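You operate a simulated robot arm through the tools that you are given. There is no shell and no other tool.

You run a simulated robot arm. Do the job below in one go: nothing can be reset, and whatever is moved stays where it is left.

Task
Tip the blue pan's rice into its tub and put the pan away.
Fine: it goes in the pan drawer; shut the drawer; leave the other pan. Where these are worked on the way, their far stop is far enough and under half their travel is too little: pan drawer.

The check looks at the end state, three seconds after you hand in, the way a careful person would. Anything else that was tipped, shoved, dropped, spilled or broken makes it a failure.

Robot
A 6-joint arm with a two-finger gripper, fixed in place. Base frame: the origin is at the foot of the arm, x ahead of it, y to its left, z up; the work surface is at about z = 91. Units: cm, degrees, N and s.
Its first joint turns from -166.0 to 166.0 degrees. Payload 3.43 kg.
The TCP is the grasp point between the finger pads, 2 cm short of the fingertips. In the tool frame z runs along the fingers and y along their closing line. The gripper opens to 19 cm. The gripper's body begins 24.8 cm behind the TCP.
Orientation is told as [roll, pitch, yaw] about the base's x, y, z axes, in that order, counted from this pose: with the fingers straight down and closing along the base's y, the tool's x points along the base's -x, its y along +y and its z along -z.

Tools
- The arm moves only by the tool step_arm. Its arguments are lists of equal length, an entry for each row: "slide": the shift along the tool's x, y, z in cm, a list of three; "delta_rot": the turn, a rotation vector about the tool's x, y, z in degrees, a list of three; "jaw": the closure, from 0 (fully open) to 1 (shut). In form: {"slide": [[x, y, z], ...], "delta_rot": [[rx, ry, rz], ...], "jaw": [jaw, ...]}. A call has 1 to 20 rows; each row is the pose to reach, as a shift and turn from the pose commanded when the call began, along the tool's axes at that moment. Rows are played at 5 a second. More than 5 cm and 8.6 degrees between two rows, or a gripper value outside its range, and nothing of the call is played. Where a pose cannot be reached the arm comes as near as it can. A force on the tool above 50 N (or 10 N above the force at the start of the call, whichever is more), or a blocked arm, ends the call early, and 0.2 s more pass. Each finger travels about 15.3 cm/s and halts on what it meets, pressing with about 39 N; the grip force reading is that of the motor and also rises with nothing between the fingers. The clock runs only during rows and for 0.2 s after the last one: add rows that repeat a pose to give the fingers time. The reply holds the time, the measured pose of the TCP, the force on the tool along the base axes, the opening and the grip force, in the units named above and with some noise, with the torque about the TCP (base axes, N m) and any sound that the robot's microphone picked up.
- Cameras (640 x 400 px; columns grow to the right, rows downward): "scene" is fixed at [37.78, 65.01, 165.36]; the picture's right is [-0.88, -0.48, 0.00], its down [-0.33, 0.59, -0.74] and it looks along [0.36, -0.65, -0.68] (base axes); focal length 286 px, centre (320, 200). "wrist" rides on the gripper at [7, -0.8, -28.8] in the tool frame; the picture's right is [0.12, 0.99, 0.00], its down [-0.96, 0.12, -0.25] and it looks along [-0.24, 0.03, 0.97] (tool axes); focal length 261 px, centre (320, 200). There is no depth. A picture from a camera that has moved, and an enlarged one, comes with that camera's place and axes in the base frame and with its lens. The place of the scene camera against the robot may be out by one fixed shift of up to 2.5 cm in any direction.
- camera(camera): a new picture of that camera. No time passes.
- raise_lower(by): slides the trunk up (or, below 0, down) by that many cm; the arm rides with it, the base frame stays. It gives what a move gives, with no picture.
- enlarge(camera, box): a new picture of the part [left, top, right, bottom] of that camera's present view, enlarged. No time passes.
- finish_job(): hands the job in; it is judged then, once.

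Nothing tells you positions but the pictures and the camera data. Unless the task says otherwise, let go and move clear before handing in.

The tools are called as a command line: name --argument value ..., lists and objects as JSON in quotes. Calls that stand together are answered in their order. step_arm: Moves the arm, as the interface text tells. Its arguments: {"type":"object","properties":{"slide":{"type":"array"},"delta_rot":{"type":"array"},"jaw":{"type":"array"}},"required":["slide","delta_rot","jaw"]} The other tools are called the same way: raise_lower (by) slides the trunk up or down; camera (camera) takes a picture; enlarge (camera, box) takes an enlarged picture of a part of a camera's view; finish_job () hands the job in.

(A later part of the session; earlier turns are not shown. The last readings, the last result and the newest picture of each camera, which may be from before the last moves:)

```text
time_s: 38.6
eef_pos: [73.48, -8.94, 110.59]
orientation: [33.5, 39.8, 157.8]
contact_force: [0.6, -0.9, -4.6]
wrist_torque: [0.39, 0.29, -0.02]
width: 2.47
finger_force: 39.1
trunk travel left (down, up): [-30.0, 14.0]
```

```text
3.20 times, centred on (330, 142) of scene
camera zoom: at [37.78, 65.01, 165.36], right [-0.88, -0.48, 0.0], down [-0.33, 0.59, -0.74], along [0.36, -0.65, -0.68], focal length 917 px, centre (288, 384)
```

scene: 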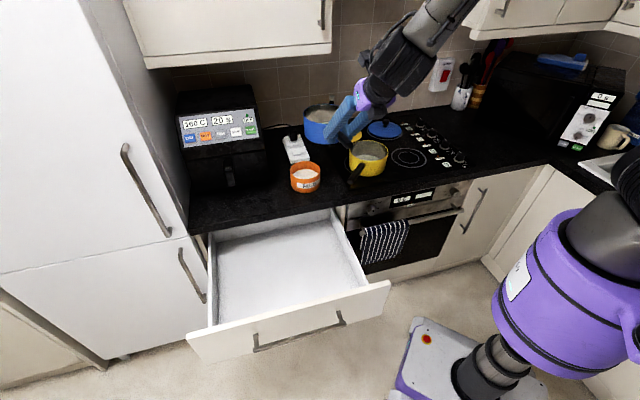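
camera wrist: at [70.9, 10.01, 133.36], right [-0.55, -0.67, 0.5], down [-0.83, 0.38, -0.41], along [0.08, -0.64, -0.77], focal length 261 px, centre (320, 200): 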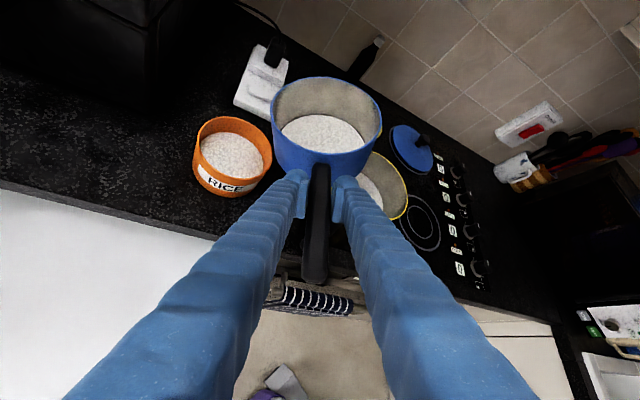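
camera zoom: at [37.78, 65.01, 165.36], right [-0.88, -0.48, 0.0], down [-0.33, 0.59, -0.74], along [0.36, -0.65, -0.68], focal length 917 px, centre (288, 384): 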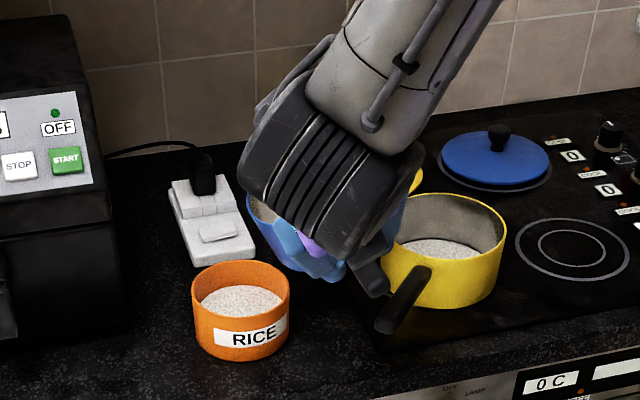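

step_arm --slide '[[0.05, -0.15, -0.05], [0.1, -0.32, -0.1], [0.15, -0.45, -0.15], [0.21, -0.63, -0.21], [0.21, -0.63, -0.21]]' --delta_rot '[[-3.54, 0, -3.54], [-7.07, 0, -7.07], [-10.6, 0, -10.6], [-14.14, 0, -14.14], [-14.14, 0, -14.14]]' --jaw '[1, 1, 1, 1, 1]'

camera --camera "wrist"

enlarge --camera "scene" --box '[230, 80, 430, 205]'

```text
time_s: 39.8
eef_pos: [74.02, -8.44, 110.64]
orientation: [54.8, 29.9, 170.1]
contact_force: [0.0, 0.4, -4.7]
wrist_torque: [0.47, 0.25, 0.01]
width: 2.5
finger_force: 39.5
trunk travel left (down, up): [-30.0, 14.0]
```

```text
taken
camera wrist: at [76.39, 15.44, 128.05], right [-0.39, -0.51, 0.76], down [-0.92, 0.3, -0.27], along [-0.09, -0.81, -0.59], focal length 261 px, centre (320, 200)
```

wrist: 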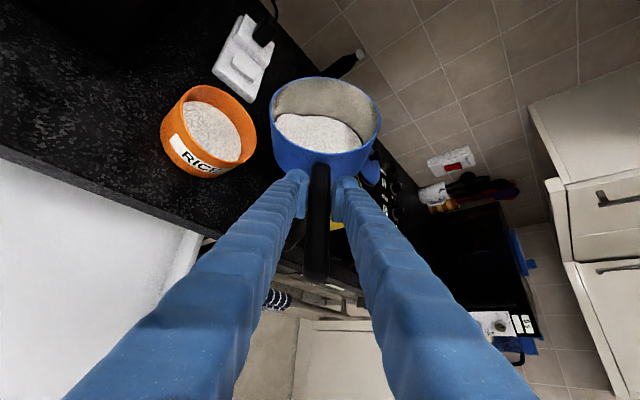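

```text
3.20 times, centred on (330, 142) of scene
camera zoom: at [37.78, 65.01, 165.36], right [-0.88, -0.48, 0.0], down [-0.33, 0.59, -0.74], along [0.36, -0.65, -0.68], focal length 917 px, centre (288, 384)
```

zoom: 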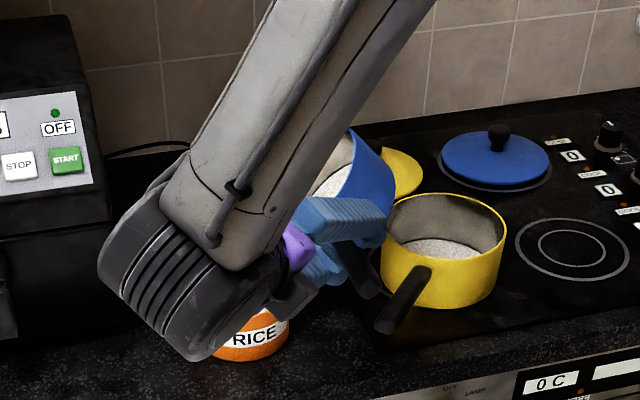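

step_arm --slide '[[0.1, -0.3, -0.1], [0.2, -0.6, -0.2], [0.3, -0.9, -0.3], [0.38, -1.2, -0.38], [0.45, -1.48, -0.45], [0.45, -1.48, -0.45], [0.45, -1.48, -0.45]]' --delta_rot '[[-2.12, 0, -2.12], [-4.24, 0, -4.24], [-6.36, 0, -6.36], [-8.5, 0, -8.5], [-10.6, 0, -10.6], [-10.6, 0, -10.6], [-10.6, 0, -10.6]]' --jaw '[1, 1, 1, 1, 1, 1, 1]'

camera --camera "wrist"

enlarge --camera "scene" --box '[230, 80, 430, 205]'

```text
time_s: 41.4
eef_pos: [74.94, -7.44, 110.07]
orientation: [67.8, 20.6, 175.7]
contact_force: [-0.5, 0.0, -4.8]
wrist_torque: [0.49, 0.23, 0.06]
width: 2.5
finger_force: 38.9
trunk travel left (down, up): [-30.0, 14.0]
```

```text
taken
camera wrist: at [80.05, 19.08, 122.01], right [-0.24, -0.36, 0.9], down [-0.95, 0.26, -0.15], along [-0.18, -0.9, -0.4], focal length 261 px, centre (320, 200)
```

wrist: 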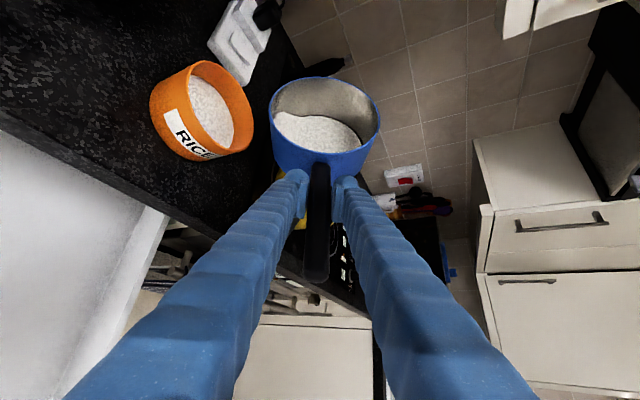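

```text
3.20 times, centred on (330, 142) of scene
camera zoom: at [37.78, 65.01, 165.36], right [-0.88, -0.48, 0.0], down [-0.33, 0.59, -0.74], along [0.36, -0.65, -0.68], focal length 917 px, centre (288, 384)
```

zoom: 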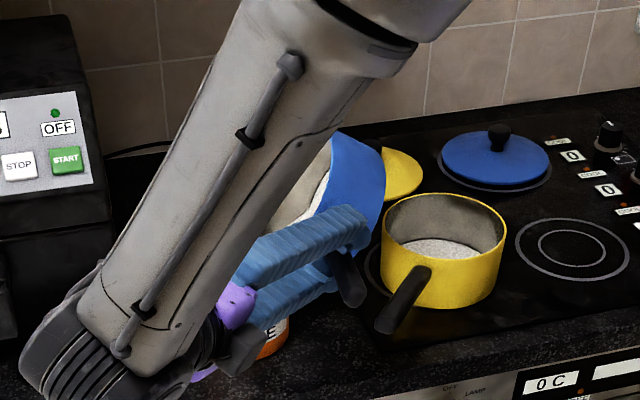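

step_arm --slide '[[0.17, -0.26, -0.17], [0.34, -0.51, -0.34], [0.52, -0.77, -0.52], [0.69, -1.02, -0.69], [0.86, -1.28, -0.86], [0.86, -1.28, -0.86], [0.86, -1.28, -0.86], [0.86, -1.28, -0.86]]' --delta_rot '[[-2.12, 0, -2.12], [-4.24, 0, -4.24], [-6.36, 0, -6.36], [-8.5, 0, -8.5], [-10.6, 0, -10.6], [-10.6, 0, -10.6], [-10.6, 0, -10.6], [-10.6, 0, -10.6]]' --jaw '[1, 1, 1, 1, 1, 1, 1, 1]'

camera --camera "wrist"

camera --camera "scene"

```text
time_s: 43.2
eef_pos: [76.44, -6.31, 109.58]
orientation: [79.2, 10.5, 178.9]
contact_force: [0.1, -0.7, -4.7]
wrist_torque: [0.45, 0.21, 0.0]
width: 2.5
finger_force: 39.2
trunk travel left (down, up): [-30.0, 14.0]
```

```text
taken
camera wrist: at [82.97, 22.03, 115.34], right [-0.06, -0.18, 0.98], down [-0.97, 0.24, -0.02], along [-0.23, -0.95, -0.19], focal length 261 px, centre (320, 200)
```

wrist: 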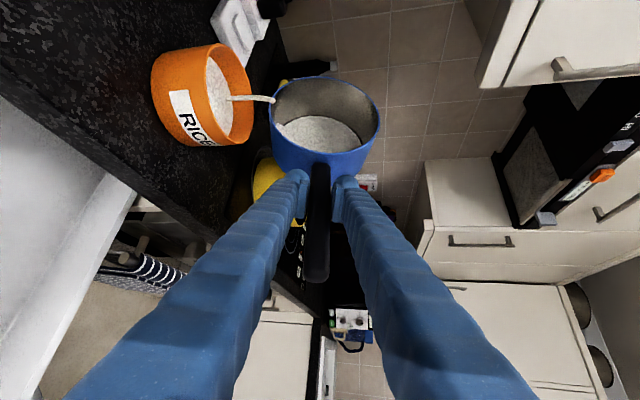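

```text
taken
```

scene: 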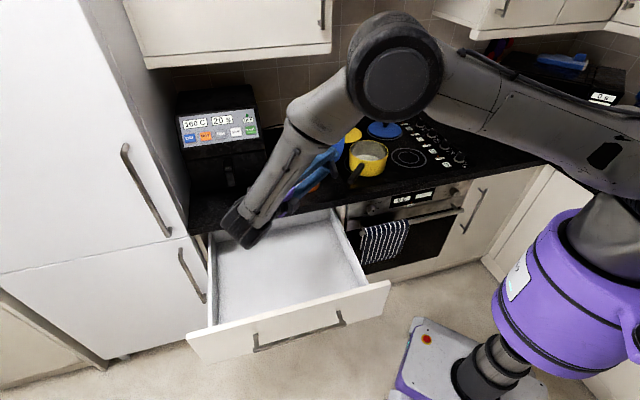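

Rice is streaming neatly from the lip into the tub. I'll hold here for a moment to let it run.

step_arm --slide '[[0, 0, 0], [0, 0, 0], [0, 0, 0], [0, 0, 0], [0, 0, 0], [0, 0, 0], [0, 0, 0], [0, 0, 0], [0, 0, 0], [0, 0, 0]]' --delta_rot '[[0, 0, 0], [0, 0, 0], [0, 0, 0], [0, 0, 0], [0, 0, 0], [0, 0, 0], [0, 0, 0], [0, 0, 0], [0, 0, 0], [0, 0, 0]]' --jaw '[1, 1, 1, 1, 1, 1, 1, 1, 1, 1]'

enlarge --camera "wrist" --box '[130, 20, 400, 190]'

```text
time_s: 45.4
eef_pos: [76.12, -6.22, 109.45]
orientation: [79.3, 10.5, 178.9]
contact_force: [-0.2, -0.5, -4.2]
wrist_torque: [0.45, 0.2, 0.0]
width: 2.5
finger_force: 38.8
trunk travel left (down, up): [-30.0, 14.0]
```

```text
2.35 times, centred on (265, 105) of wrist
camera zoom: at [82.96, 22.03, 115.34], right [-0.06, -0.18, 0.98], down [-0.97, 0.24, -0.02], along [-0.23, -0.95, -0.19], focal length 613 px, centre (449, 424)
```

zoom: 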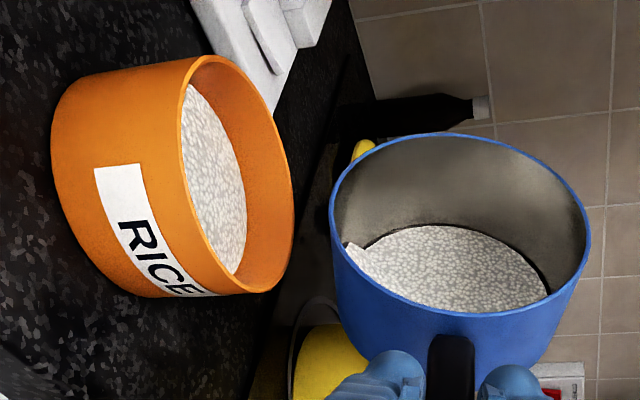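

step_arm --slide '[[0.25, -0.1, -0.25], [0.5, -0.2, -0.5], [0.75, -0.3, -0.75], [1.0, -0.38, -1.0], [1.23, -0.47, -1.23], [1.23, -0.47, -1.23], [1.23, -0.47, -1.23], [1.23, -0.47, -1.23]]' --delta_rot '[[-2.12, 0, -2.12], [-4.24, 0, -4.24], [-6.36, 0, -6.36], [-8.5, 0, -8.5], [-10.6, 0, -10.6], [-10.6, 0, -10.6], [-10.6, 0, -10.6], [-10.6, 0, -10.6]]' --jaw '[1, 1, 1, 1, 1, 1, 1, 1]'

camera --camera "wrist"

enlarge --camera "wrist" --box '[130, 20, 400, 190]'

camera --camera "scene"

```text
time_s: 47.2
eef_pos: [77.51, -4.85, 109.45]
orientation: [89.9, -0.1, 179.8]
contact_force: [0.3, 0.0, -4.5]
wrist_torque: [0.4, 0.18, 0.04]
width: 2.49
finger_force: 39.2
trunk travel left (down, up): [-30.0, 14.0]
```

```text
taken
camera wrist: at [84.68, 23.82, 108.83], right [0.12, 0.0, 0.99], down [-0.96, 0.25, 0.12], along [-0.25, -0.97, 0.03], focal length 261 px, centre (320, 200)
```

wrist: 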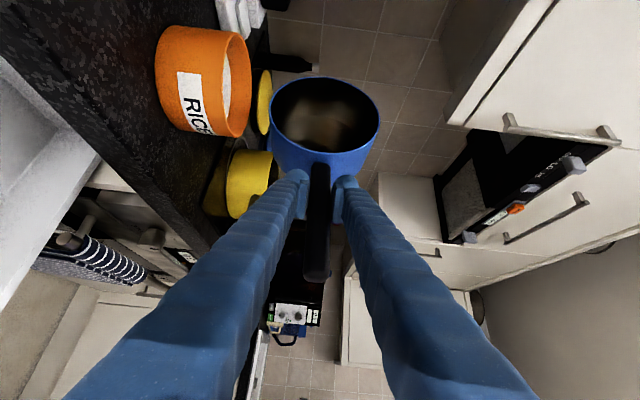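

```text
2.35 times, centred on (265, 105) of wrist
camera zoom: at [84.68, 23.82, 108.83], right [0.12, 0.0, 0.99], down [-0.96, 0.25, 0.12], along [-0.25, -0.97, 0.03], focal length 613 px, centre (449, 424)
```

zoom: 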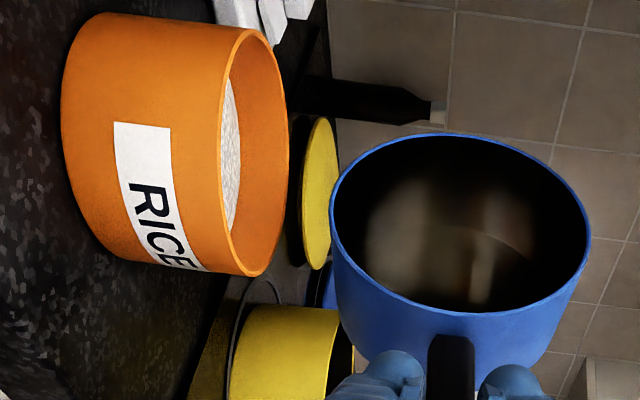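

```text
taken
```

scene: 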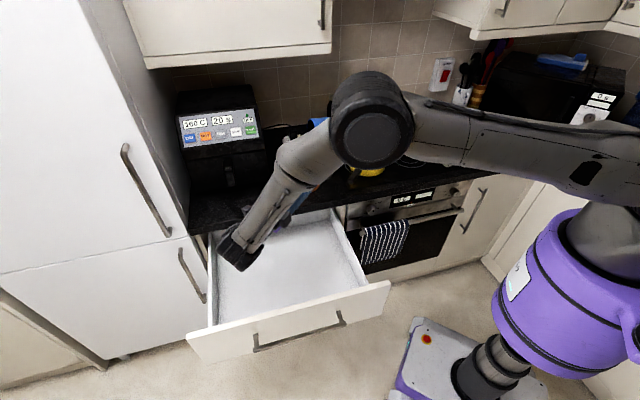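

The pan looks empty at 90°. A little more roll to shake out anything left, then check.

step_arm --slide '[[0.28, 0, -0.28], [0.56, 0, -0.56], [0.85, 0, -0.85], [0.85, 0, -0.85], [0.85, 0, -0.85], [0.85, 0, -0.85], [0.85, 0, -0.85]]' --delta_rot '[[-2.5, 0, -2.5], [-5, 0, -5], [-7.5, 0, -7.5], [-7.5, 0, -7.5], [-7.5, 0, -7.5], [-7.5, 0, -7.5], [-7.5, 0, -7.5]]' --jaw '[1, 1, 1, 1, 1, 1, 1]'

enlarge --camera "wrist" --box '[130, 20, 400, 190]'

```text
time_s: 48.8
eef_pos: [78.45, -4.0, 109.6]
orientation: [97.4, -7.6, 179.4]
contact_force: [-0.3, -1.0, -4.0]
wrist_torque: [0.43, 0.18, -0.01]
width: 2.51
finger_force: 38.4
trunk travel left (down, up): [-30.0, 14.0]
```

```text
2.35 times, centred on (265, 105) of wrist
camera zoom: at [85.16, 24.26, 104.17], right [0.25, 0.13, 0.96], down [-0.94, 0.27, 0.21], along [-0.23, -0.95, 0.19], focal length 613 px, centre (449, 424)
```

zoom: 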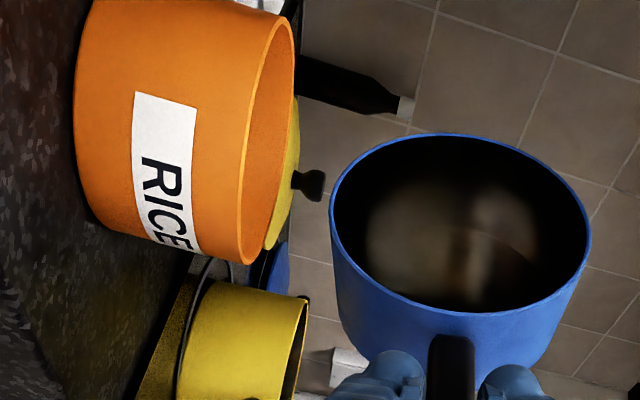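

The pan is empty. Raising and rolling it back level.

step_arm --slide '[[-0.39, 2.95, 0.39], [-0.78, 5.9, 0.78], [-1.17, 8.85, 1.17], [-1.5, 8.75, 1.5], [-1.9, 8.65, 1.9], [-2.2, 8.55, 2.2], [-2.6, 8.45, 2.6], [-2.9, 8.4, 2.9], [-3.3, 8.3, 3.3], [-3.6, 8.2, 3.6], [-4.0, 8.1, 4.0], [-4.3, 8.0, 4.3], [-4.7, 7.9, 4.7], [-5.0, 7.8, 5.0], [-5.4, 7.7, 5.4], [-5.7, 7.6, 5.7], [-6.04, 7.56, 6.04]]' --delta_rot '[[0, 0, 0], [0, 0, 0], [0, 0, 0], [5.08, 0, 5.08], [10.16, 0, 10.16], [15.2, 0, 15.2], [20.3, 0, 20.3], [25.4, 0, 25.4], [30.5, 0, 30.5], [35.6, 0, 35.6], [40.6, 0, 40.6], [45.7, 0, 45.7], [50.8, 0, 50.8], [55.9, 0, 55.9], [61, 0, 61], [66, 0, 66], [71.1, 0, 71.1]]' --jaw '[1, 1, 1, 1, 1, 1, 1, 1, 1, 1, 1, 1, 1, 1, 1, 1, 1]'

camera --camera "wrist"

camera --camera "scene"

enlarge --camera "scene" --box '[240, 100, 440, 225]'

```text
time_s: 52.4
eef_pos: [73.11, -9.06, 118.69]
orientation: [-0.1, 45.0, 134.9]
contact_force: [-0.9, 0.5, -3.7]
wrist_torque: [0.27, 0.27, 0.06]
width: 2.48
finger_force: 38.4
trunk travel left (down, up): [-30.0, 14.0]
```

```text
taken
camera wrist: at [62.99, 2.34, 144.12], right [-0.64, -0.76, 0.08], down [-0.69, 0.52, -0.5], along [0.34, -0.38, -0.86], focal length 261 px, centre (320, 200)
```

wrist: 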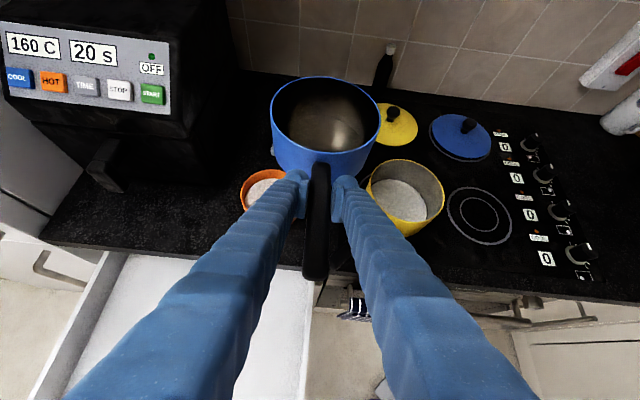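

```text
taken
```

scene: 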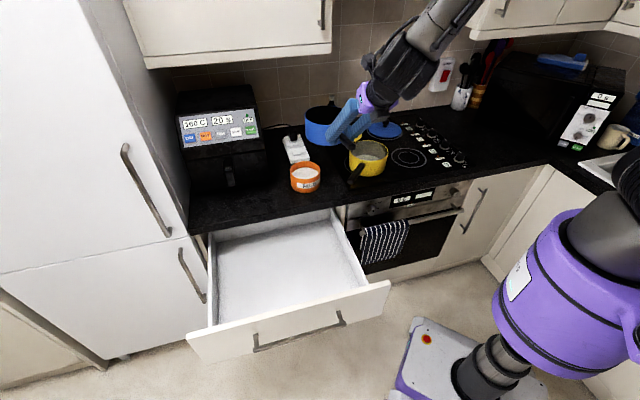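

```text
3.20 times, centred on (340, 162) of scene
camera zoom: at [37.78, 65.01, 165.36], right [-0.88, -0.48, 0.0], down [-0.33, 0.59, -0.74], along [0.36, -0.65, -0.68], focal length 917 px, centre (256, 320)
```

zoom: 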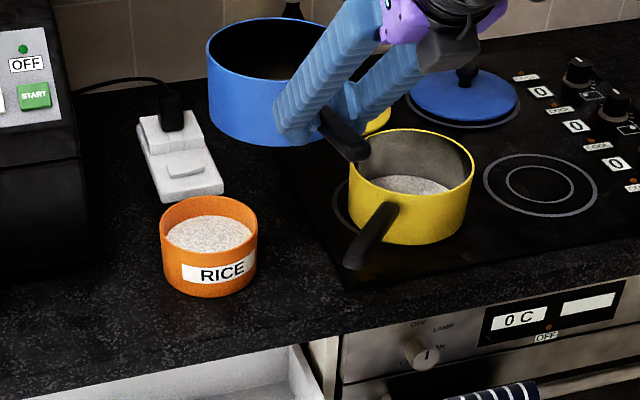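

The tub is fuller, nothing spilled, and the pan is empty. Now I examine the drawer interior to plan the placement.

enlarge --camera "scene" --box '[180, 200, 400, 370]'

```text
2.35 times, centred on (290, 285) of scene
camera zoom: at [37.78, 65.01, 165.36], right [-0.88, -0.48, 0.0], down [-0.33, 0.59, -0.74], along [0.36, -0.65, -0.68], focal length 674 px, centre (391, 0)
```

zoom: 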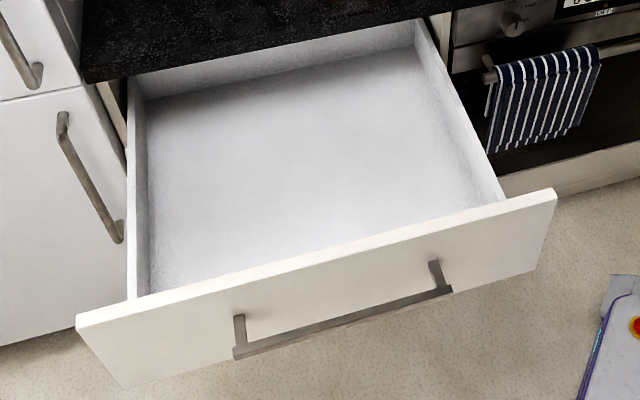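

The drawer interior spans roughly s 43–93 and D 23–59, with its floor at about z≈71. I'll bring the pan over it with its handle diagonal (along +y), so the hand stays well above the drawer front.

step_arm --slide '[[-1.39, -1.82, -1.39], [-2.78, -3.65, -2.78], [-4.17, -5.47, -4.17], [-5.56, -7.3, -5.56], [-6.95, -9.12, -6.95], [-8.34, -10.94, -8.34], [-9.73, -12.77, -9.73], [-11.12, -14.6, -11.12], [-12.5, -16.4, -12.5], [-13.9, -18.24, -13.9]]' --delta_rot '[[-3.18, 0, 3.18], [-6.36, 0, 6.36], [-9.54, 0, 9.54], [-12.7, 0, 12.7], [-15.9, 0, 15.9], [-19.1, 0, 19.1], [-22.3, 0, 22.3], [-25.4, 0, 25.4], [-28.6, 0, 28.6], [-31.8, 0, 31.8]]' --jaw '[1, 1, 1, 1, 1, 1, 1, 1, 1, 1]'

camera --camera "wrist"

camera --camera "scene"

```text
time_s: 54.6
eef_pos: [72.44, 17.91, 118.34]
orientation: [0.3, 45.1, 90.0]
contact_force: [-0.1, 0.2, -4.0]
wrist_torque: [0.37, -0.02, -0.01]
width: 2.49
finger_force: 39.3
trunk travel left (down, up): [-30.0, 14.0]
```

```text
taken
camera wrist: at [73.41, 33.25, 143.76], right [-0.99, -0.08, 0.09], down [-0.12, 0.85, -0.51], along [-0.03, -0.51, -0.86], focal length 261 px, centre (320, 200)
```

wrist: 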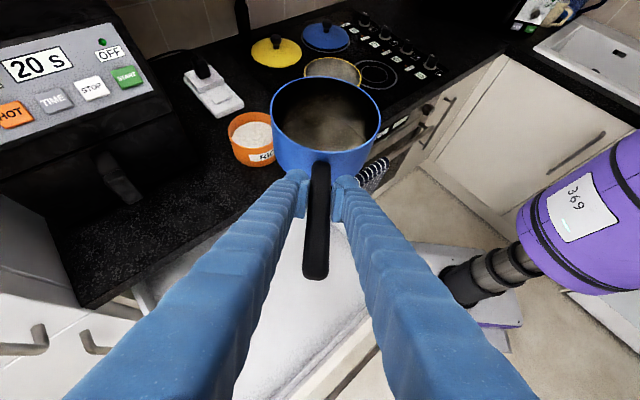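

```text
taken
```

scene: 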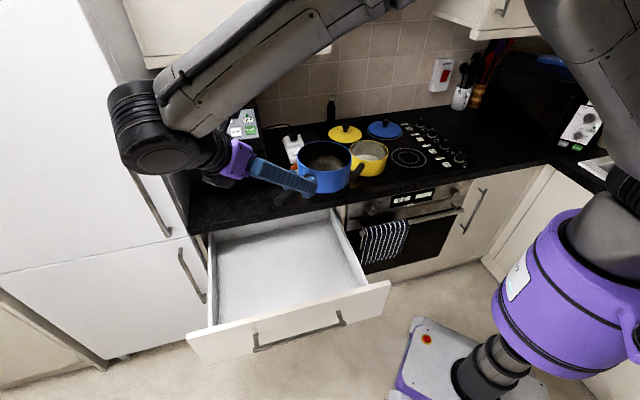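

step_arm --slide '[[-0.6, -0.9, -0.6], [-1.27, -1.8, -1.27]]' --delta_rot '[[0, 0, 0], [0, 0, 0]]' --jaw '[1, 1]'

raise_lower --by -20

camera --camera "wrist"

camera --camera "scene"

```text
time_s: 55.2
eef_pos: [74.09, 19.72, 118.34]
orientation: [0.3, 45.0, 90.1]
contact_force: [-0.1, 0.3, -4.6]
wrist_torque: [0.36, -0.01, 0.02]
width: 2.48
finger_force: 39.4
trunk travel left (down, up): [-30.0, 14.0]
```

```text
time_s: 57.4
eef_pos: [74.01, 19.63, 98.33]
orientation: [0.1, 45.0, 90.1]
contact_force: [0.1, 1.0, -3.6]
wrist_torque: [0.42, 0.0, 0.01]
width: 2.48
finger_force: 39.5
trunk travel left (down, up): [-10.0, 34.0]
```

```text
taken
camera wrist: at [75.15, 34.98, 123.86], right [-0.99, -0.08, 0.09], down [-0.12, 0.85, -0.51], along [-0.03, -0.51, -0.86], focal length 261 px, centre (320, 200)
```

wrist: 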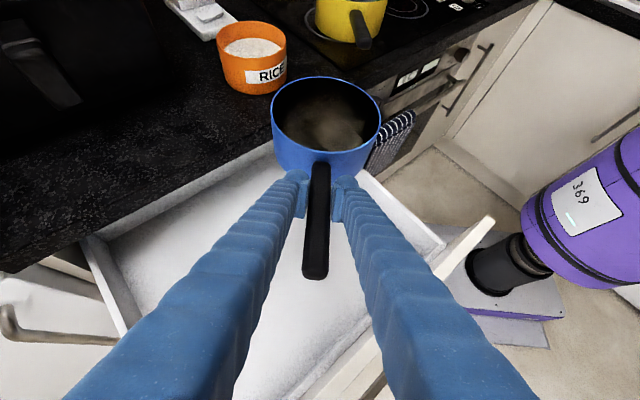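

```text
taken
```

scene: 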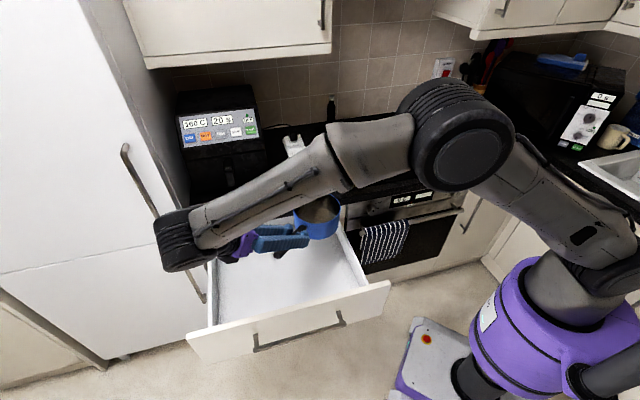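

step_arm --slide '[[-1, -1.4, -1], [-2, -2.83, -2]]' --delta_rot '[[0, 0, 0], [0, 0, 0]]' --jaw '[1, 1]'

raise_lower --by -10

camera --camera "wrist"

camera --camera "scene"

```text
time_s: 58.0
eef_pos: [77.12, 22.53, 98.25]
orientation: [0.2, 45.0, 90.1]
contact_force: [0.1, -0.9, -3.6]
wrist_torque: [0.36, 0.01, -0.01]
width: 2.48
finger_force: 38.8
trunk travel left (down, up): [-10.0, 34.0]
```

```text
time_s: 59.3
eef_pos: [77.11, 22.35, 88.31]
orientation: [0.1, 45.0, 90.1]
contact_force: [0.5, 0.1, -4.1]
wrist_torque: [0.4, 0.02, 0.04]
width: 2.5
finger_force: 38.6
trunk travel left (down, up): [0.0, 44.0]
```

```text
taken
camera wrist: at [78.05, 37.71, 113.81], right [-0.99, -0.08, 0.09], down [-0.12, 0.86, -0.51], along [-0.03, -0.51, -0.86], focal length 261 px, centre (320, 200)
```

wrist: 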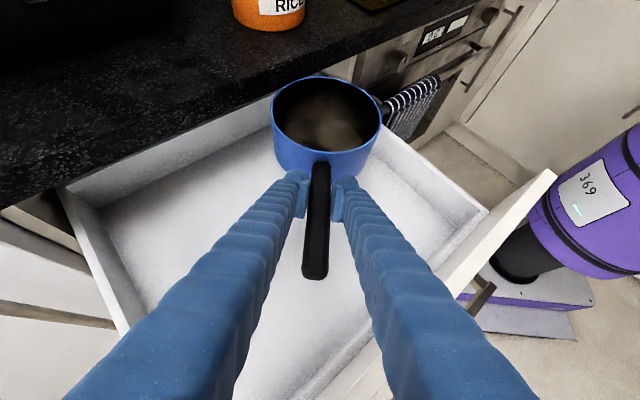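

```text
taken
```

scene: 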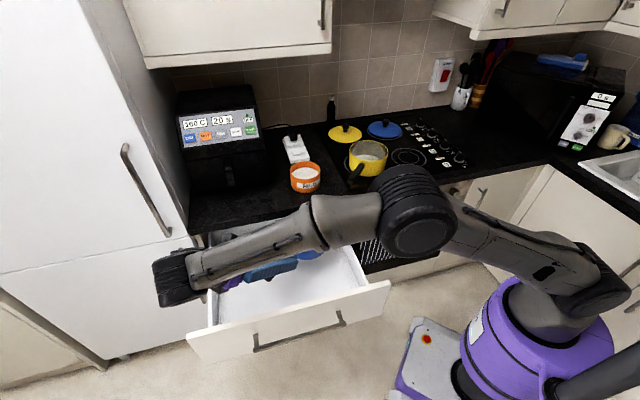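

step_arm --slide '[[-0.7, 0, 0.7], [-1.4, 0, 1.4], [-2.1, 0, 2.1], [-2.8, 0, 2.8], [-3.5, 0, 3.5]]' --delta_rot '[[0, 0, 0], [0, 0, 0], [0, 0, 0], [0, 0, 0], [0, 0, 0]]' --jaw '[1, 1, 1, 1, 1]'

camera --camera "wrist"

camera --camera "scene"

```text
time_s: 60.5
eef_pos: [77.27, 22.44, 83.43]
orientation: [0.1, 45.1, 90.0]
contact_force: [0.5, -0.2, -3.2]
wrist_torque: [0.4, 0.02, 0.01]
width: 2.5
finger_force: 38.8
trunk travel left (down, up): [0.0, 44.0]
```

```text
taken
camera wrist: at [78.18, 37.73, 108.87], right [-0.99, -0.08, 0.09], down [-0.12, 0.85, -0.51], along [-0.03, -0.51, -0.86], focal length 261 px, centre (320, 200)
```

wrist: 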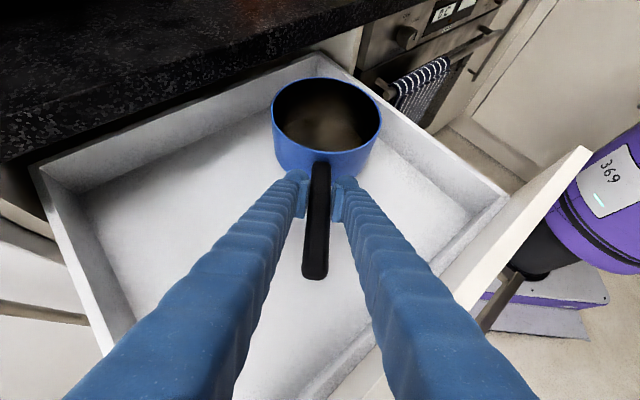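

```text
taken
```

scene: 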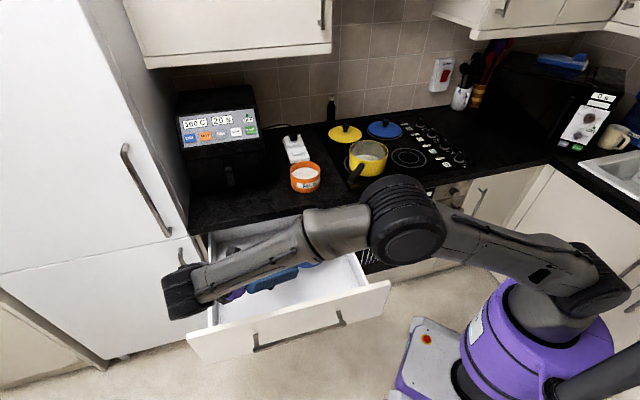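

step_arm --slide '[[-0.35, 0, 0.35], [-0.7, 0, 0.7], [-1.05, 0, 1.05], [-1.4, 0, 1.4], [-1.75, 0, 1.75]]' --delta_rot '[[0, 0, 0], [0, 0, 0], [0, 0, 0], [0, 0, 0], [0, 0, 0]]' --jaw '[1, 1, 1, 1, 1]'

camera --camera "wrist"

```text
time_s: 61.7
eef_pos: [77.16, 22.38, 80.86]
orientation: [0.2, 45.0, 89.9]
contact_force: [0.2, 0.2, -4.0]
wrist_torque: [0.42, 0.02, 0.02]
width: 2.47
finger_force: 39.3
trunk travel left (down, up): [0.0, 44.0]
```

```text
taken
camera wrist: at [78.15, 37.73, 106.22], right [-0.99, -0.08, 0.09], down [-0.12, 0.86, -0.51], along [-0.03, -0.51, -0.86], focal length 261 px, centre (320, 200)
```

wrist: 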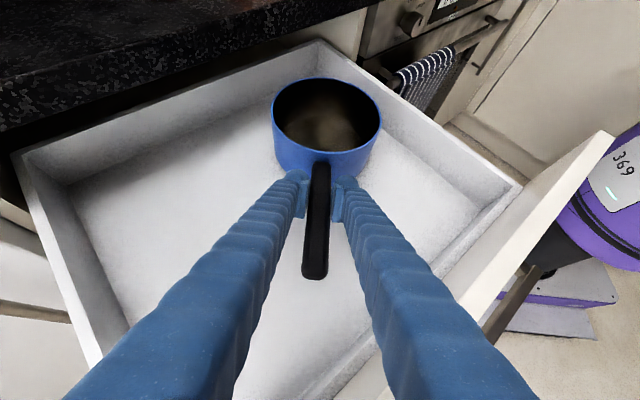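

step_arm --slide '[[-0.2, 0, 0.2], [-0.4, 0, 0.4], [-0.6, 0, 0.6], [-0.8, 0, 0.8], [-1.0, 0, 1.0], [-1.2, 0, 1.2]]' --delta_rot '[[0, 0, 0], [0, 0, 0], [0, 0, 0], [0, 0, 0], [0, 0, 0], [0, 0, 0]]' --jaw '[1, 1, 1, 1, 1, 1]'

```text
time_s: 63.1
eef_pos: [77.05, 22.34, 79.21]
orientation: [0.2, 45.1, 90.0]
contact_force: [0.1, 0.4, -3.5]
wrist_torque: [0.42, -0.01, -0.01]
width: 2.52
finger_force: 38.8
trunk travel left (down, up): [0.0, 44.0]
```

step_arm --slide '[[-0.2, 0, 0.2], [-0.4, 0, 0.4], [-0.6, 0, 0.6], [-0.8, 0, 0.8], [-1.0, 0, 1.0]]' --delta_rot '[[0, 0, 0], [0, 0, 0], [0, 0, 0], [0, 0, 0], [0, 0, 0]]' --jaw '[1, 1, 1, 1, 1]'

camera --camera "wrist"

enlarge --camera "scene" --box '[180, 200, 400, 370]'

```text
time_s: 64.3
eef_pos: [76.91, 22.28, 77.92]
orientation: [0.1, 44.9, 90.1]
contact_force: [0.4, 0.2, -3.7]
wrist_torque: [0.45, 0.06, 0.01]
width: 2.48
finger_force: 38.9
trunk travel left (down, up): [0.0, 44.0]
```

```text
taken
camera wrist: at [77.98, 37.64, 103.3], right [-0.99, -0.08, 0.09], down [-0.12, 0.85, -0.51], along [-0.03, -0.51, -0.86], focal length 261 px, centre (320, 200)
```

wrist: 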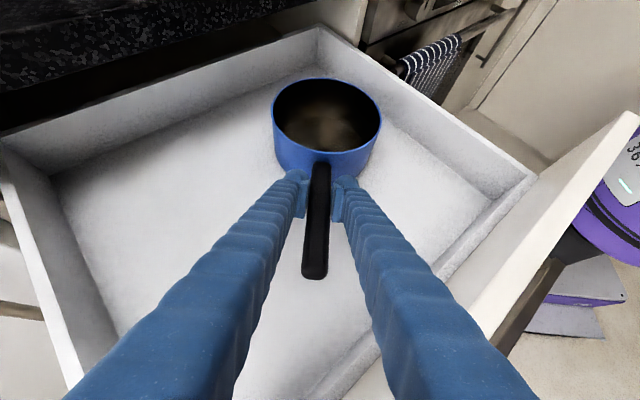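

```text
2.35 times, centred on (290, 285) of scene
camera zoom: at [37.78, 65.01, 165.36], right [-0.88, -0.48, 0.0], down [-0.33, 0.59, -0.74], along [0.36, -0.65, -0.68], focal length 674 px, centre (391, 0)
```

zoom: 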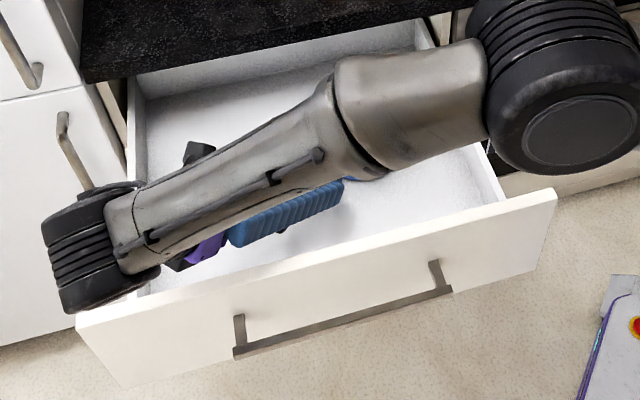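

step_arm --slide '[[-0.2, 0, 0.2], [-0.4, 0, 0.4], [-0.6, 0, 0.6], [-0.8, 0, 0.8], [-1.0, 0, 1.0]]' --delta_rot '[[0, 0, 0], [0, 0, 0], [0, 0, 0], [0, 0, 0], [0, 0, 0]]' --jaw '[1, 1, 1, 1, 1]'

camera --camera "wrist"

```text
time_s: 65.5
eef_pos: [77.04, 22.44, 76.53]
orientation: [0.0, 45.0, 90.0]
contact_force: [5.9, 7.5, 19.6]
wrist_torque: [-0.86, 0.05, 0.25]
width: 2.52
finger_force: 38.7
trunk travel left (down, up): [0.0, 44.0]
```

```text
taken
camera wrist: at [77.95, 37.78, 101.97], right [-0.99, -0.08, 0.08], down [-0.11, 0.85, -0.51], along [-0.03, -0.51, -0.86], focal length 261 px, centre (320, 200)
```

wrist: 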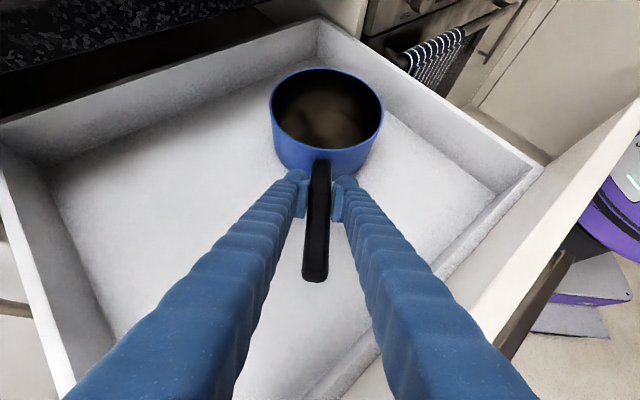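

The pan has touched the drawer floor. I'll ease up slightly and release.

step_arm --slide '[[0.15, 0, -0.15], [0.3, 0, -0.3]]' --delta_rot '[[0, 0, 0], [0, 0, 0]]' --jaw '[1, 1]'

```text
time_s: 66.1
eef_pos: [76.96, 22.43, 76.68]
orientation: [0.2, 45.0, 90.1]
contact_force: [-0.9, -0.1, -4.3]
wrist_torque: [0.43, 0.05, 0.01]
width: 2.51
finger_force: 39.0
trunk travel left (down, up): [0.0, 44.0]
```

step_arm --slide '[[-0.1, 0, 0.1], [-0.1, 0, 0.1], [-0.1, 0, 0.1], [-0.1, 0, 0.1], [-0.1, 0, 0.1]]' --delta_rot '[[0, 0, 0], [0, 0, 0], [0, 0, 0], [0, 0, 0], [0, 0, 0]]' --jaw '[1, 0.86, 0.78, 0.7, 0.65]'

camera --camera "wrist"

```text
time_s: 67.3
eef_pos: [77.14, 22.35, 76.63]
orientation: [0.1, 45.0, 90.0]
contact_force: [-0.3, 0.2, 0.2]
wrist_torque: [-0.02, 0.04, 0.0]
width: 6.64
finger_force: 0.1
trunk travel left (down, up): [0.0, 44.0]
```

```text
taken
camera wrist: at [78.1, 37.69, 102.14], right [-0.99, -0.08, 0.09], down [-0.12, 0.85, -0.51], along [-0.03, -0.51, -0.86], focal length 261 px, centre (320, 200)
```

wrist: 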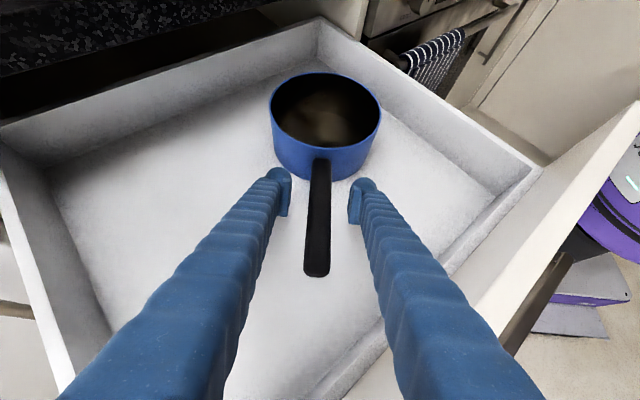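

The pan is resting flat in the drawer. I raise straight up to clear it.

raise_lower --by 40

camera --camera "wrist"

camera --camera "scene"

```text
time_s: 71.1
eef_pos: [77.24, 22.44, 116.67]
orientation: [0.3, 45.1, 89.9]
contact_force: [-0.2, 0.6, 0.4]
wrist_torque: [-0.03, -0.03, 0.01]
width: 6.67
finger_force: 0.1
trunk travel left (down, up): [-40.0, 4.0]
```

```text
taken
camera wrist: at [78.15, 37.7, 142.12], right [-0.99, -0.08, 0.09], down [-0.12, 0.85, -0.51], along [-0.03, -0.51, -0.86], focal length 261 px, centre (320, 200)
```

wrist: 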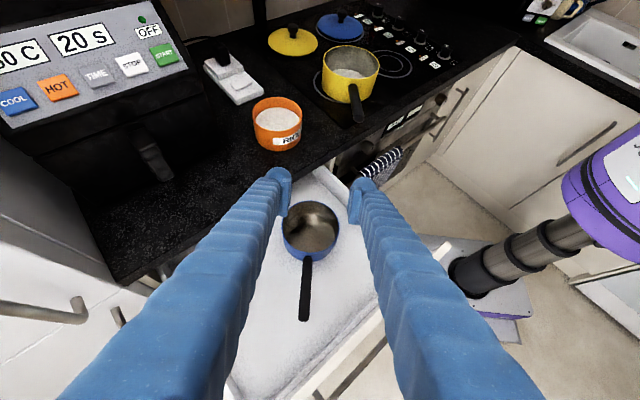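

```text
taken
```

scene: 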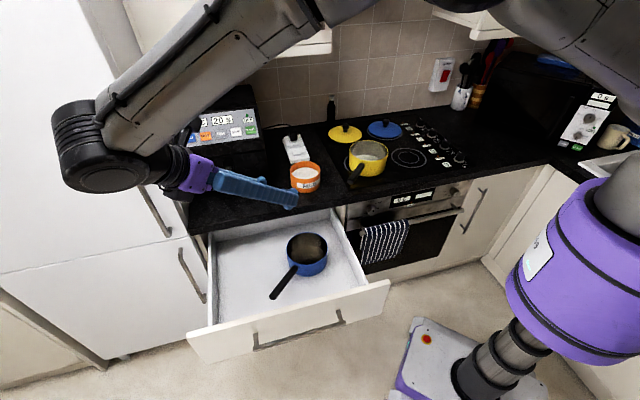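

The pan sits flat in the drawer, and the tub and yellow pan are undisturbed. Now I'll move back in front of the drawer to close it: first turning the tool vertical and backing off.

step_arm --slide '[[-0.8, 2.1, -2], [-1.5, 4.25, -4], [-2.3, 6.4, -6], [-3.05, 8.5, -8], [-3.8, 10.6, -10], [-4.6, 12.75, -12], [-5.3, 14.9, -14], [-6.1, 17, -16]]' --delta_rot '[[0, -5.6, 0], [0, -11.2, 0], [0, -16.9, 0], [0, -22.5, 0], [0, -28.1, 0], [0, -33.8, 0], [0, -39.4, 0], [0, -45, 0]]' --jaw '[0.65, 0.65, 0.65, 0.65, 0.65, 0.65, 0.65, 0.65]'

camera --camera "scene"

```text
time_s: 72.9
eef_pos: [60.1, 37.9, 123.95]
orientation: [0.1, -0.2, 90.0]
contact_force: [-0.5, 0.3, 0.1]
wrist_torque: [0.08, -0.05, 0.03]
width: 6.67
finger_force: 0.0
trunk travel left (down, up): [-40.0, 4.0]
```

```text
taken
```

scene: 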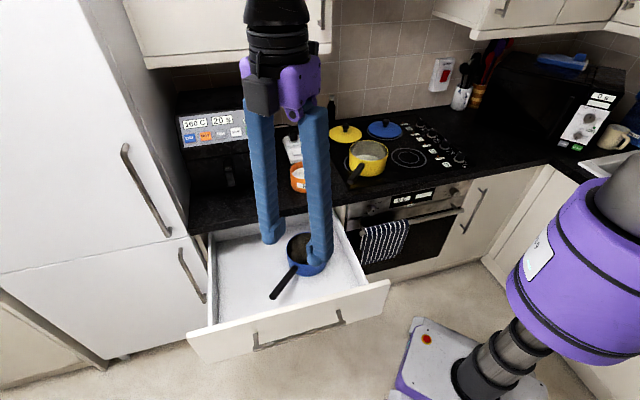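

step_arm --slide '[[-1, 0.9, 0], [-1.9, 1.7, 0], [-2.9, 2.6, 0], [-3.8, 3.5, 0], [-4.8, 4.3, 0], [-5.7, 5.2, 0]]' --delta_rot '[[0, 0, 7.5], [0, 0, 15], [0, 0, 22.5], [0, 0, 30], [0, 0, 37.5], [0, 0, 45]]' --jaw '[0.65, 0.65, 0.65, 0.65, 0.65, 0.65]'

step_arm --slide '[[0, 0, 0.5], [0, 0, 1], [0, 0, 1.5], [0, 0, 2], [0, 0, 2.5], [0, 0, 3], [0, 0, 3.5], [0, 0, 4], [0, 0, 4.5], [0, 0, 5], [0, 0, 5.5]]' --delta_rot '[[8.2, 0, 0], [16.4, 0, 0], [24.6, 0, 0], [32.8, 0, 0], [41, 0, 0], [49.2, 0, 0], [57.4, 0, 0], [65.6, 0, 0], [73.8, 0, 0], [82, 0, 0], [90, 0, 0]]' --jaw '[0.65, 0.65, 0.65, 0.65, 0.65, 0.65, 0.65, 0.65, 0.65, 0.65, 0.65]'

camera --camera "scene"

```text
time_s: 74.3
eef_pos: [54.88, 43.72, 123.84]
orientation: [0.0, 0.0, 44.7]
contact_force: [-0.3, -0.5, -0.3]
wrist_torque: [0.02, -0.02, 0.0]
width: 6.62
finger_force: 0.0
trunk travel left (down, up): [-40.0, 4.0]
```

```text
time_s: 76.7
eef_pos: [54.95, 43.62, 118.22]
orientation: [-90.1, 0.2, 44.9]
contact_force: [-0.3, 0.9, -1.5]
wrist_torque: [0.02, 0.01, -0.05]
width: 6.64
finger_force: 0.1
trunk travel left (down, up): [-40.0, 4.0]
```

```text
taken
```

scene: 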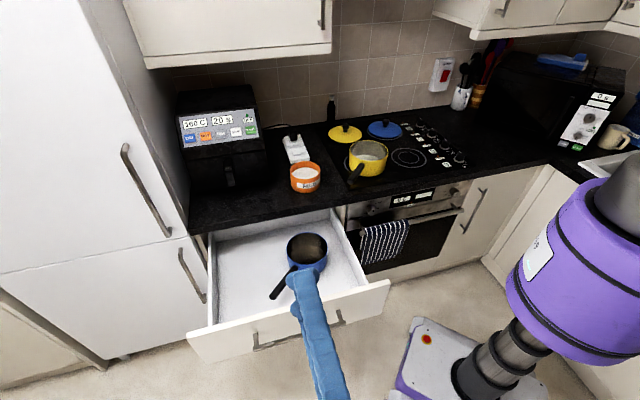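

raise_lower --by -39.8

camera --camera "wrist"

enlarge --camera "scene" --box '[180, 200, 400, 370]'

```text
time_s: 80.5
eef_pos: [54.84, 43.62, 78.45]
orientation: [-90.0, 0.2, 44.9]
contact_force: [-0.3, 0.2, 0.1]
wrist_torque: [0.0, 0.01, 0.0]
width: 6.65
finger_force: 0.1
trunk travel left (down, up): [-0.2, 43.8]
```

```text
taken
camera wrist: at [29.61, 58.99, 79.44], right [-0.09, -0.08, -0.99], down [0.51, 0.85, -0.12], along [0.86, -0.51, -0.03], focal length 261 px, centre (320, 200)
```

wrist: 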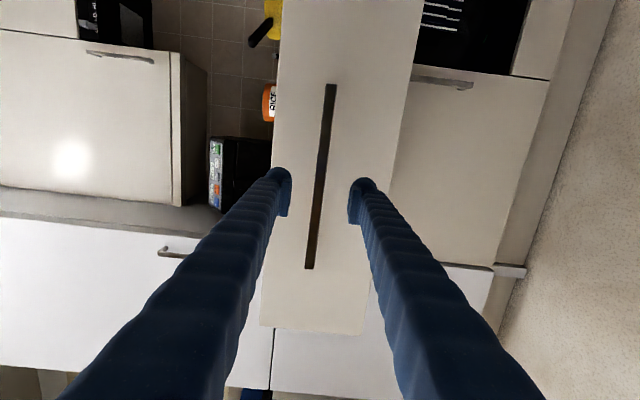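

```text
2.35 times, centred on (290, 285) of scene
camera zoom: at [37.78, 65.01, 165.36], right [-0.88, -0.48, 0.0], down [-0.33, 0.59, -0.74], along [0.36, -0.65, -0.68], focal length 674 px, centre (391, 0)
```

zoom: 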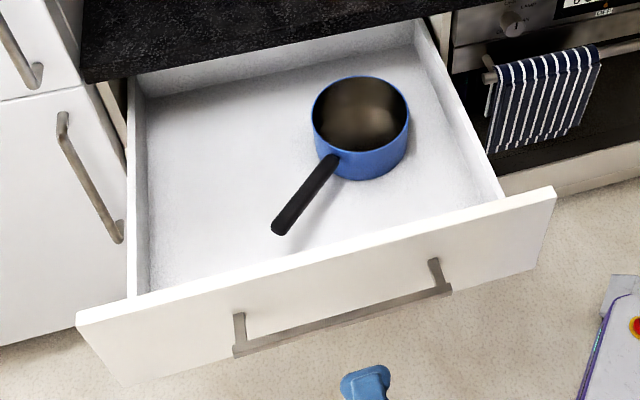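

step_arm --slide '[[0, 0, 2], [0, 0, 4], [0, 0, 6], [0, 0, 7.6]]' --delta_rot '[[0, 0, 0], [0, 0, 0], [0, 0, 0], [0, 0, 0]]' --jaw '[0.65, 0.65, 0.65, 0.65]'

step_arm --slide '[[0, 0, 0], [0, 0, 0], [0, 0, 0], [0, 0, 0]]' --delta_rot '[[0, 0, 0], [0, 0, 0], [0, 0, 0], [0, 0, 0]]' --jaw '[0.8, 0.95, 1, 1]'

enlarge --camera "scene" --box '[180, 200, 400, 370]'

```text
time_s: 81.5
eef_pos: [60.12, 38.26, 78.55]
orientation: [-90.1, 0.2, 44.9]
contact_force: [0.2, 0.2, 0.3]
wrist_torque: [-0.02, 0.02, 0.0]
width: 6.63
finger_force: 0.0
trunk travel left (down, up): [-0.2, 43.8]
```

```text
time_s: 82.5
eef_pos: [60.07, 38.32, 78.5]
orientation: [-90.0, 0.1, 44.9]
contact_force: [0.3, -0.2, 0.6]
wrist_torque: [0.01, -0.01, 0.0]
width: 0.01
finger_force: 34.1
trunk travel left (down, up): [-0.2, 43.8]
```

```text
2.35 times, centred on (290, 285) of scene
camera zoom: at [37.78, 65.01, 165.36], right [-0.88, -0.48, 0.0], down [-0.33, 0.59, -0.74], along [0.36, -0.65, -0.68], focal length 674 px, centre (391, 0)
```

zoom: 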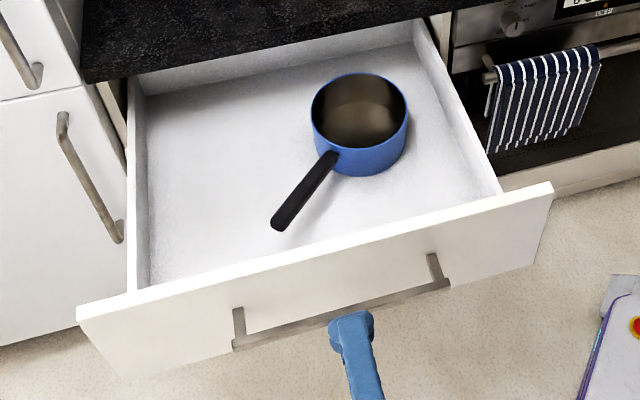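

The closed fingertips are resting against the bar at its height, so I'll push the drawer shut with them, steadily.

step_arm --slide '[[0, 0, 1], [0, 0, 2.5], [0, 0, 4], [0, 0, 5.5], [0, 0, 7], [0, 0, 8.5], [0, 0, 10], [0, 0, 11.5], [0, 0, 13]]' --delta_rot '[[0, 0, 0], [0, 0, 0], [0, 0, 0], [0, 0, 0], [0, 0, 0], [0, 0, 0], [0, 0, 0], [0, 0, 0], [0, 0, 0]]' --jaw '[1, 1, 1, 1, 1, 1, 1, 1, 1]'

camera --camera "scene"

camera --camera "wrist"

```text
time_s: 84.5
eef_pos: [69.47, 29.04, 78.63]
orientation: [-90.0, 0.0, 44.9]
contact_force: [0.0, -0.5, -0.8]
wrist_torque: [0.0, 0.01, -0.04]
width: 0.02
finger_force: 34.7
trunk travel left (down, up): [-0.2, 43.8]
```

```text
taken
```

scene: 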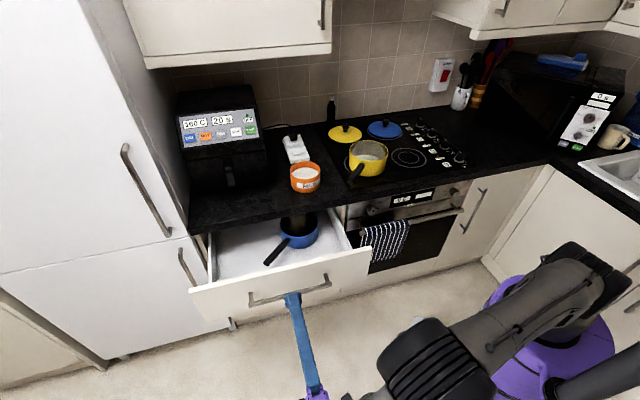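

```text
taken
camera wrist: at [44.33, 44.41, 79.6], right [-0.09, -0.09, -0.99], down [0.51, 0.85, -0.12], along [0.86, -0.51, -0.03], focal length 261 px, centre (320, 200)
```

wrist: 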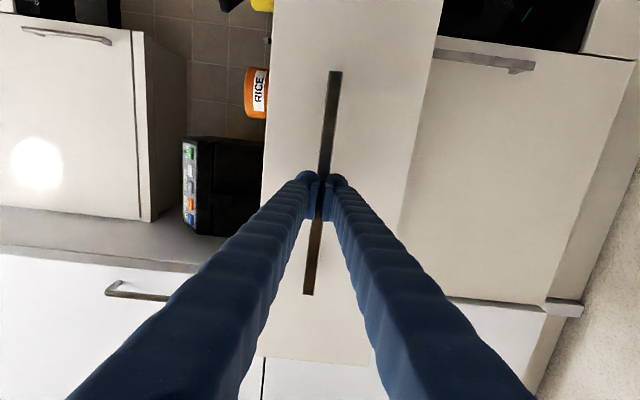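

step_arm --slide '[[0, 0, 1.5], [0, 0, 3], [0, 0, 4.5], [0, 0, 6], [0, 0, 7.5], [0, 0, 9], [0, 0, 10.5], [0, 0, 12], [0, 0, 13.5], [0, 0, 15], [0, 0, 16.5], [0, 0, 18]]' --delta_rot '[[0, 0, 0], [0, 0, 0], [0, 0, 0], [0, 0, 0], [0, 0, 0], [0, 0, 0], [0, 0, 0], [0, 0, 0], [0, 0, 0], [0, 0, 0], [0, 0, 0], [0, 0, 0]]' --jaw '[1, 1, 1, 1, 1, 1, 1, 1, 1, 1, 1, 1]'

camera --camera "scene"

```text
time_s: 87.2
eef_pos: [82.13, 16.2, 78.36]
orientation: [-90.0, 0.1, 44.9]
contact_force: [-0.8, -0.7, 0.4]
wrist_torque: [-0.02, 0.03, -0.04]
width: 0.01
finger_force: 34.4
trunk travel left (down, up): [-0.2, 43.8]
```

```text
taken
```

scene: 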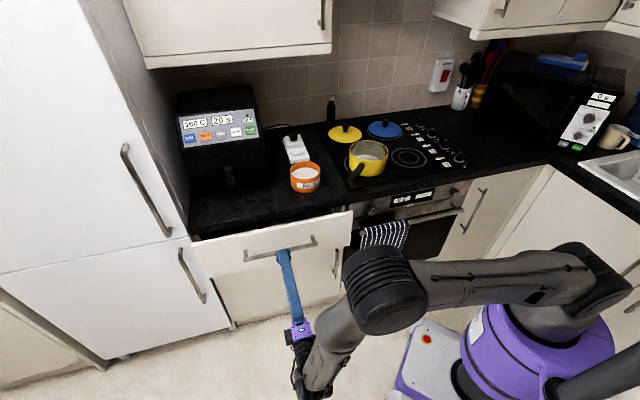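

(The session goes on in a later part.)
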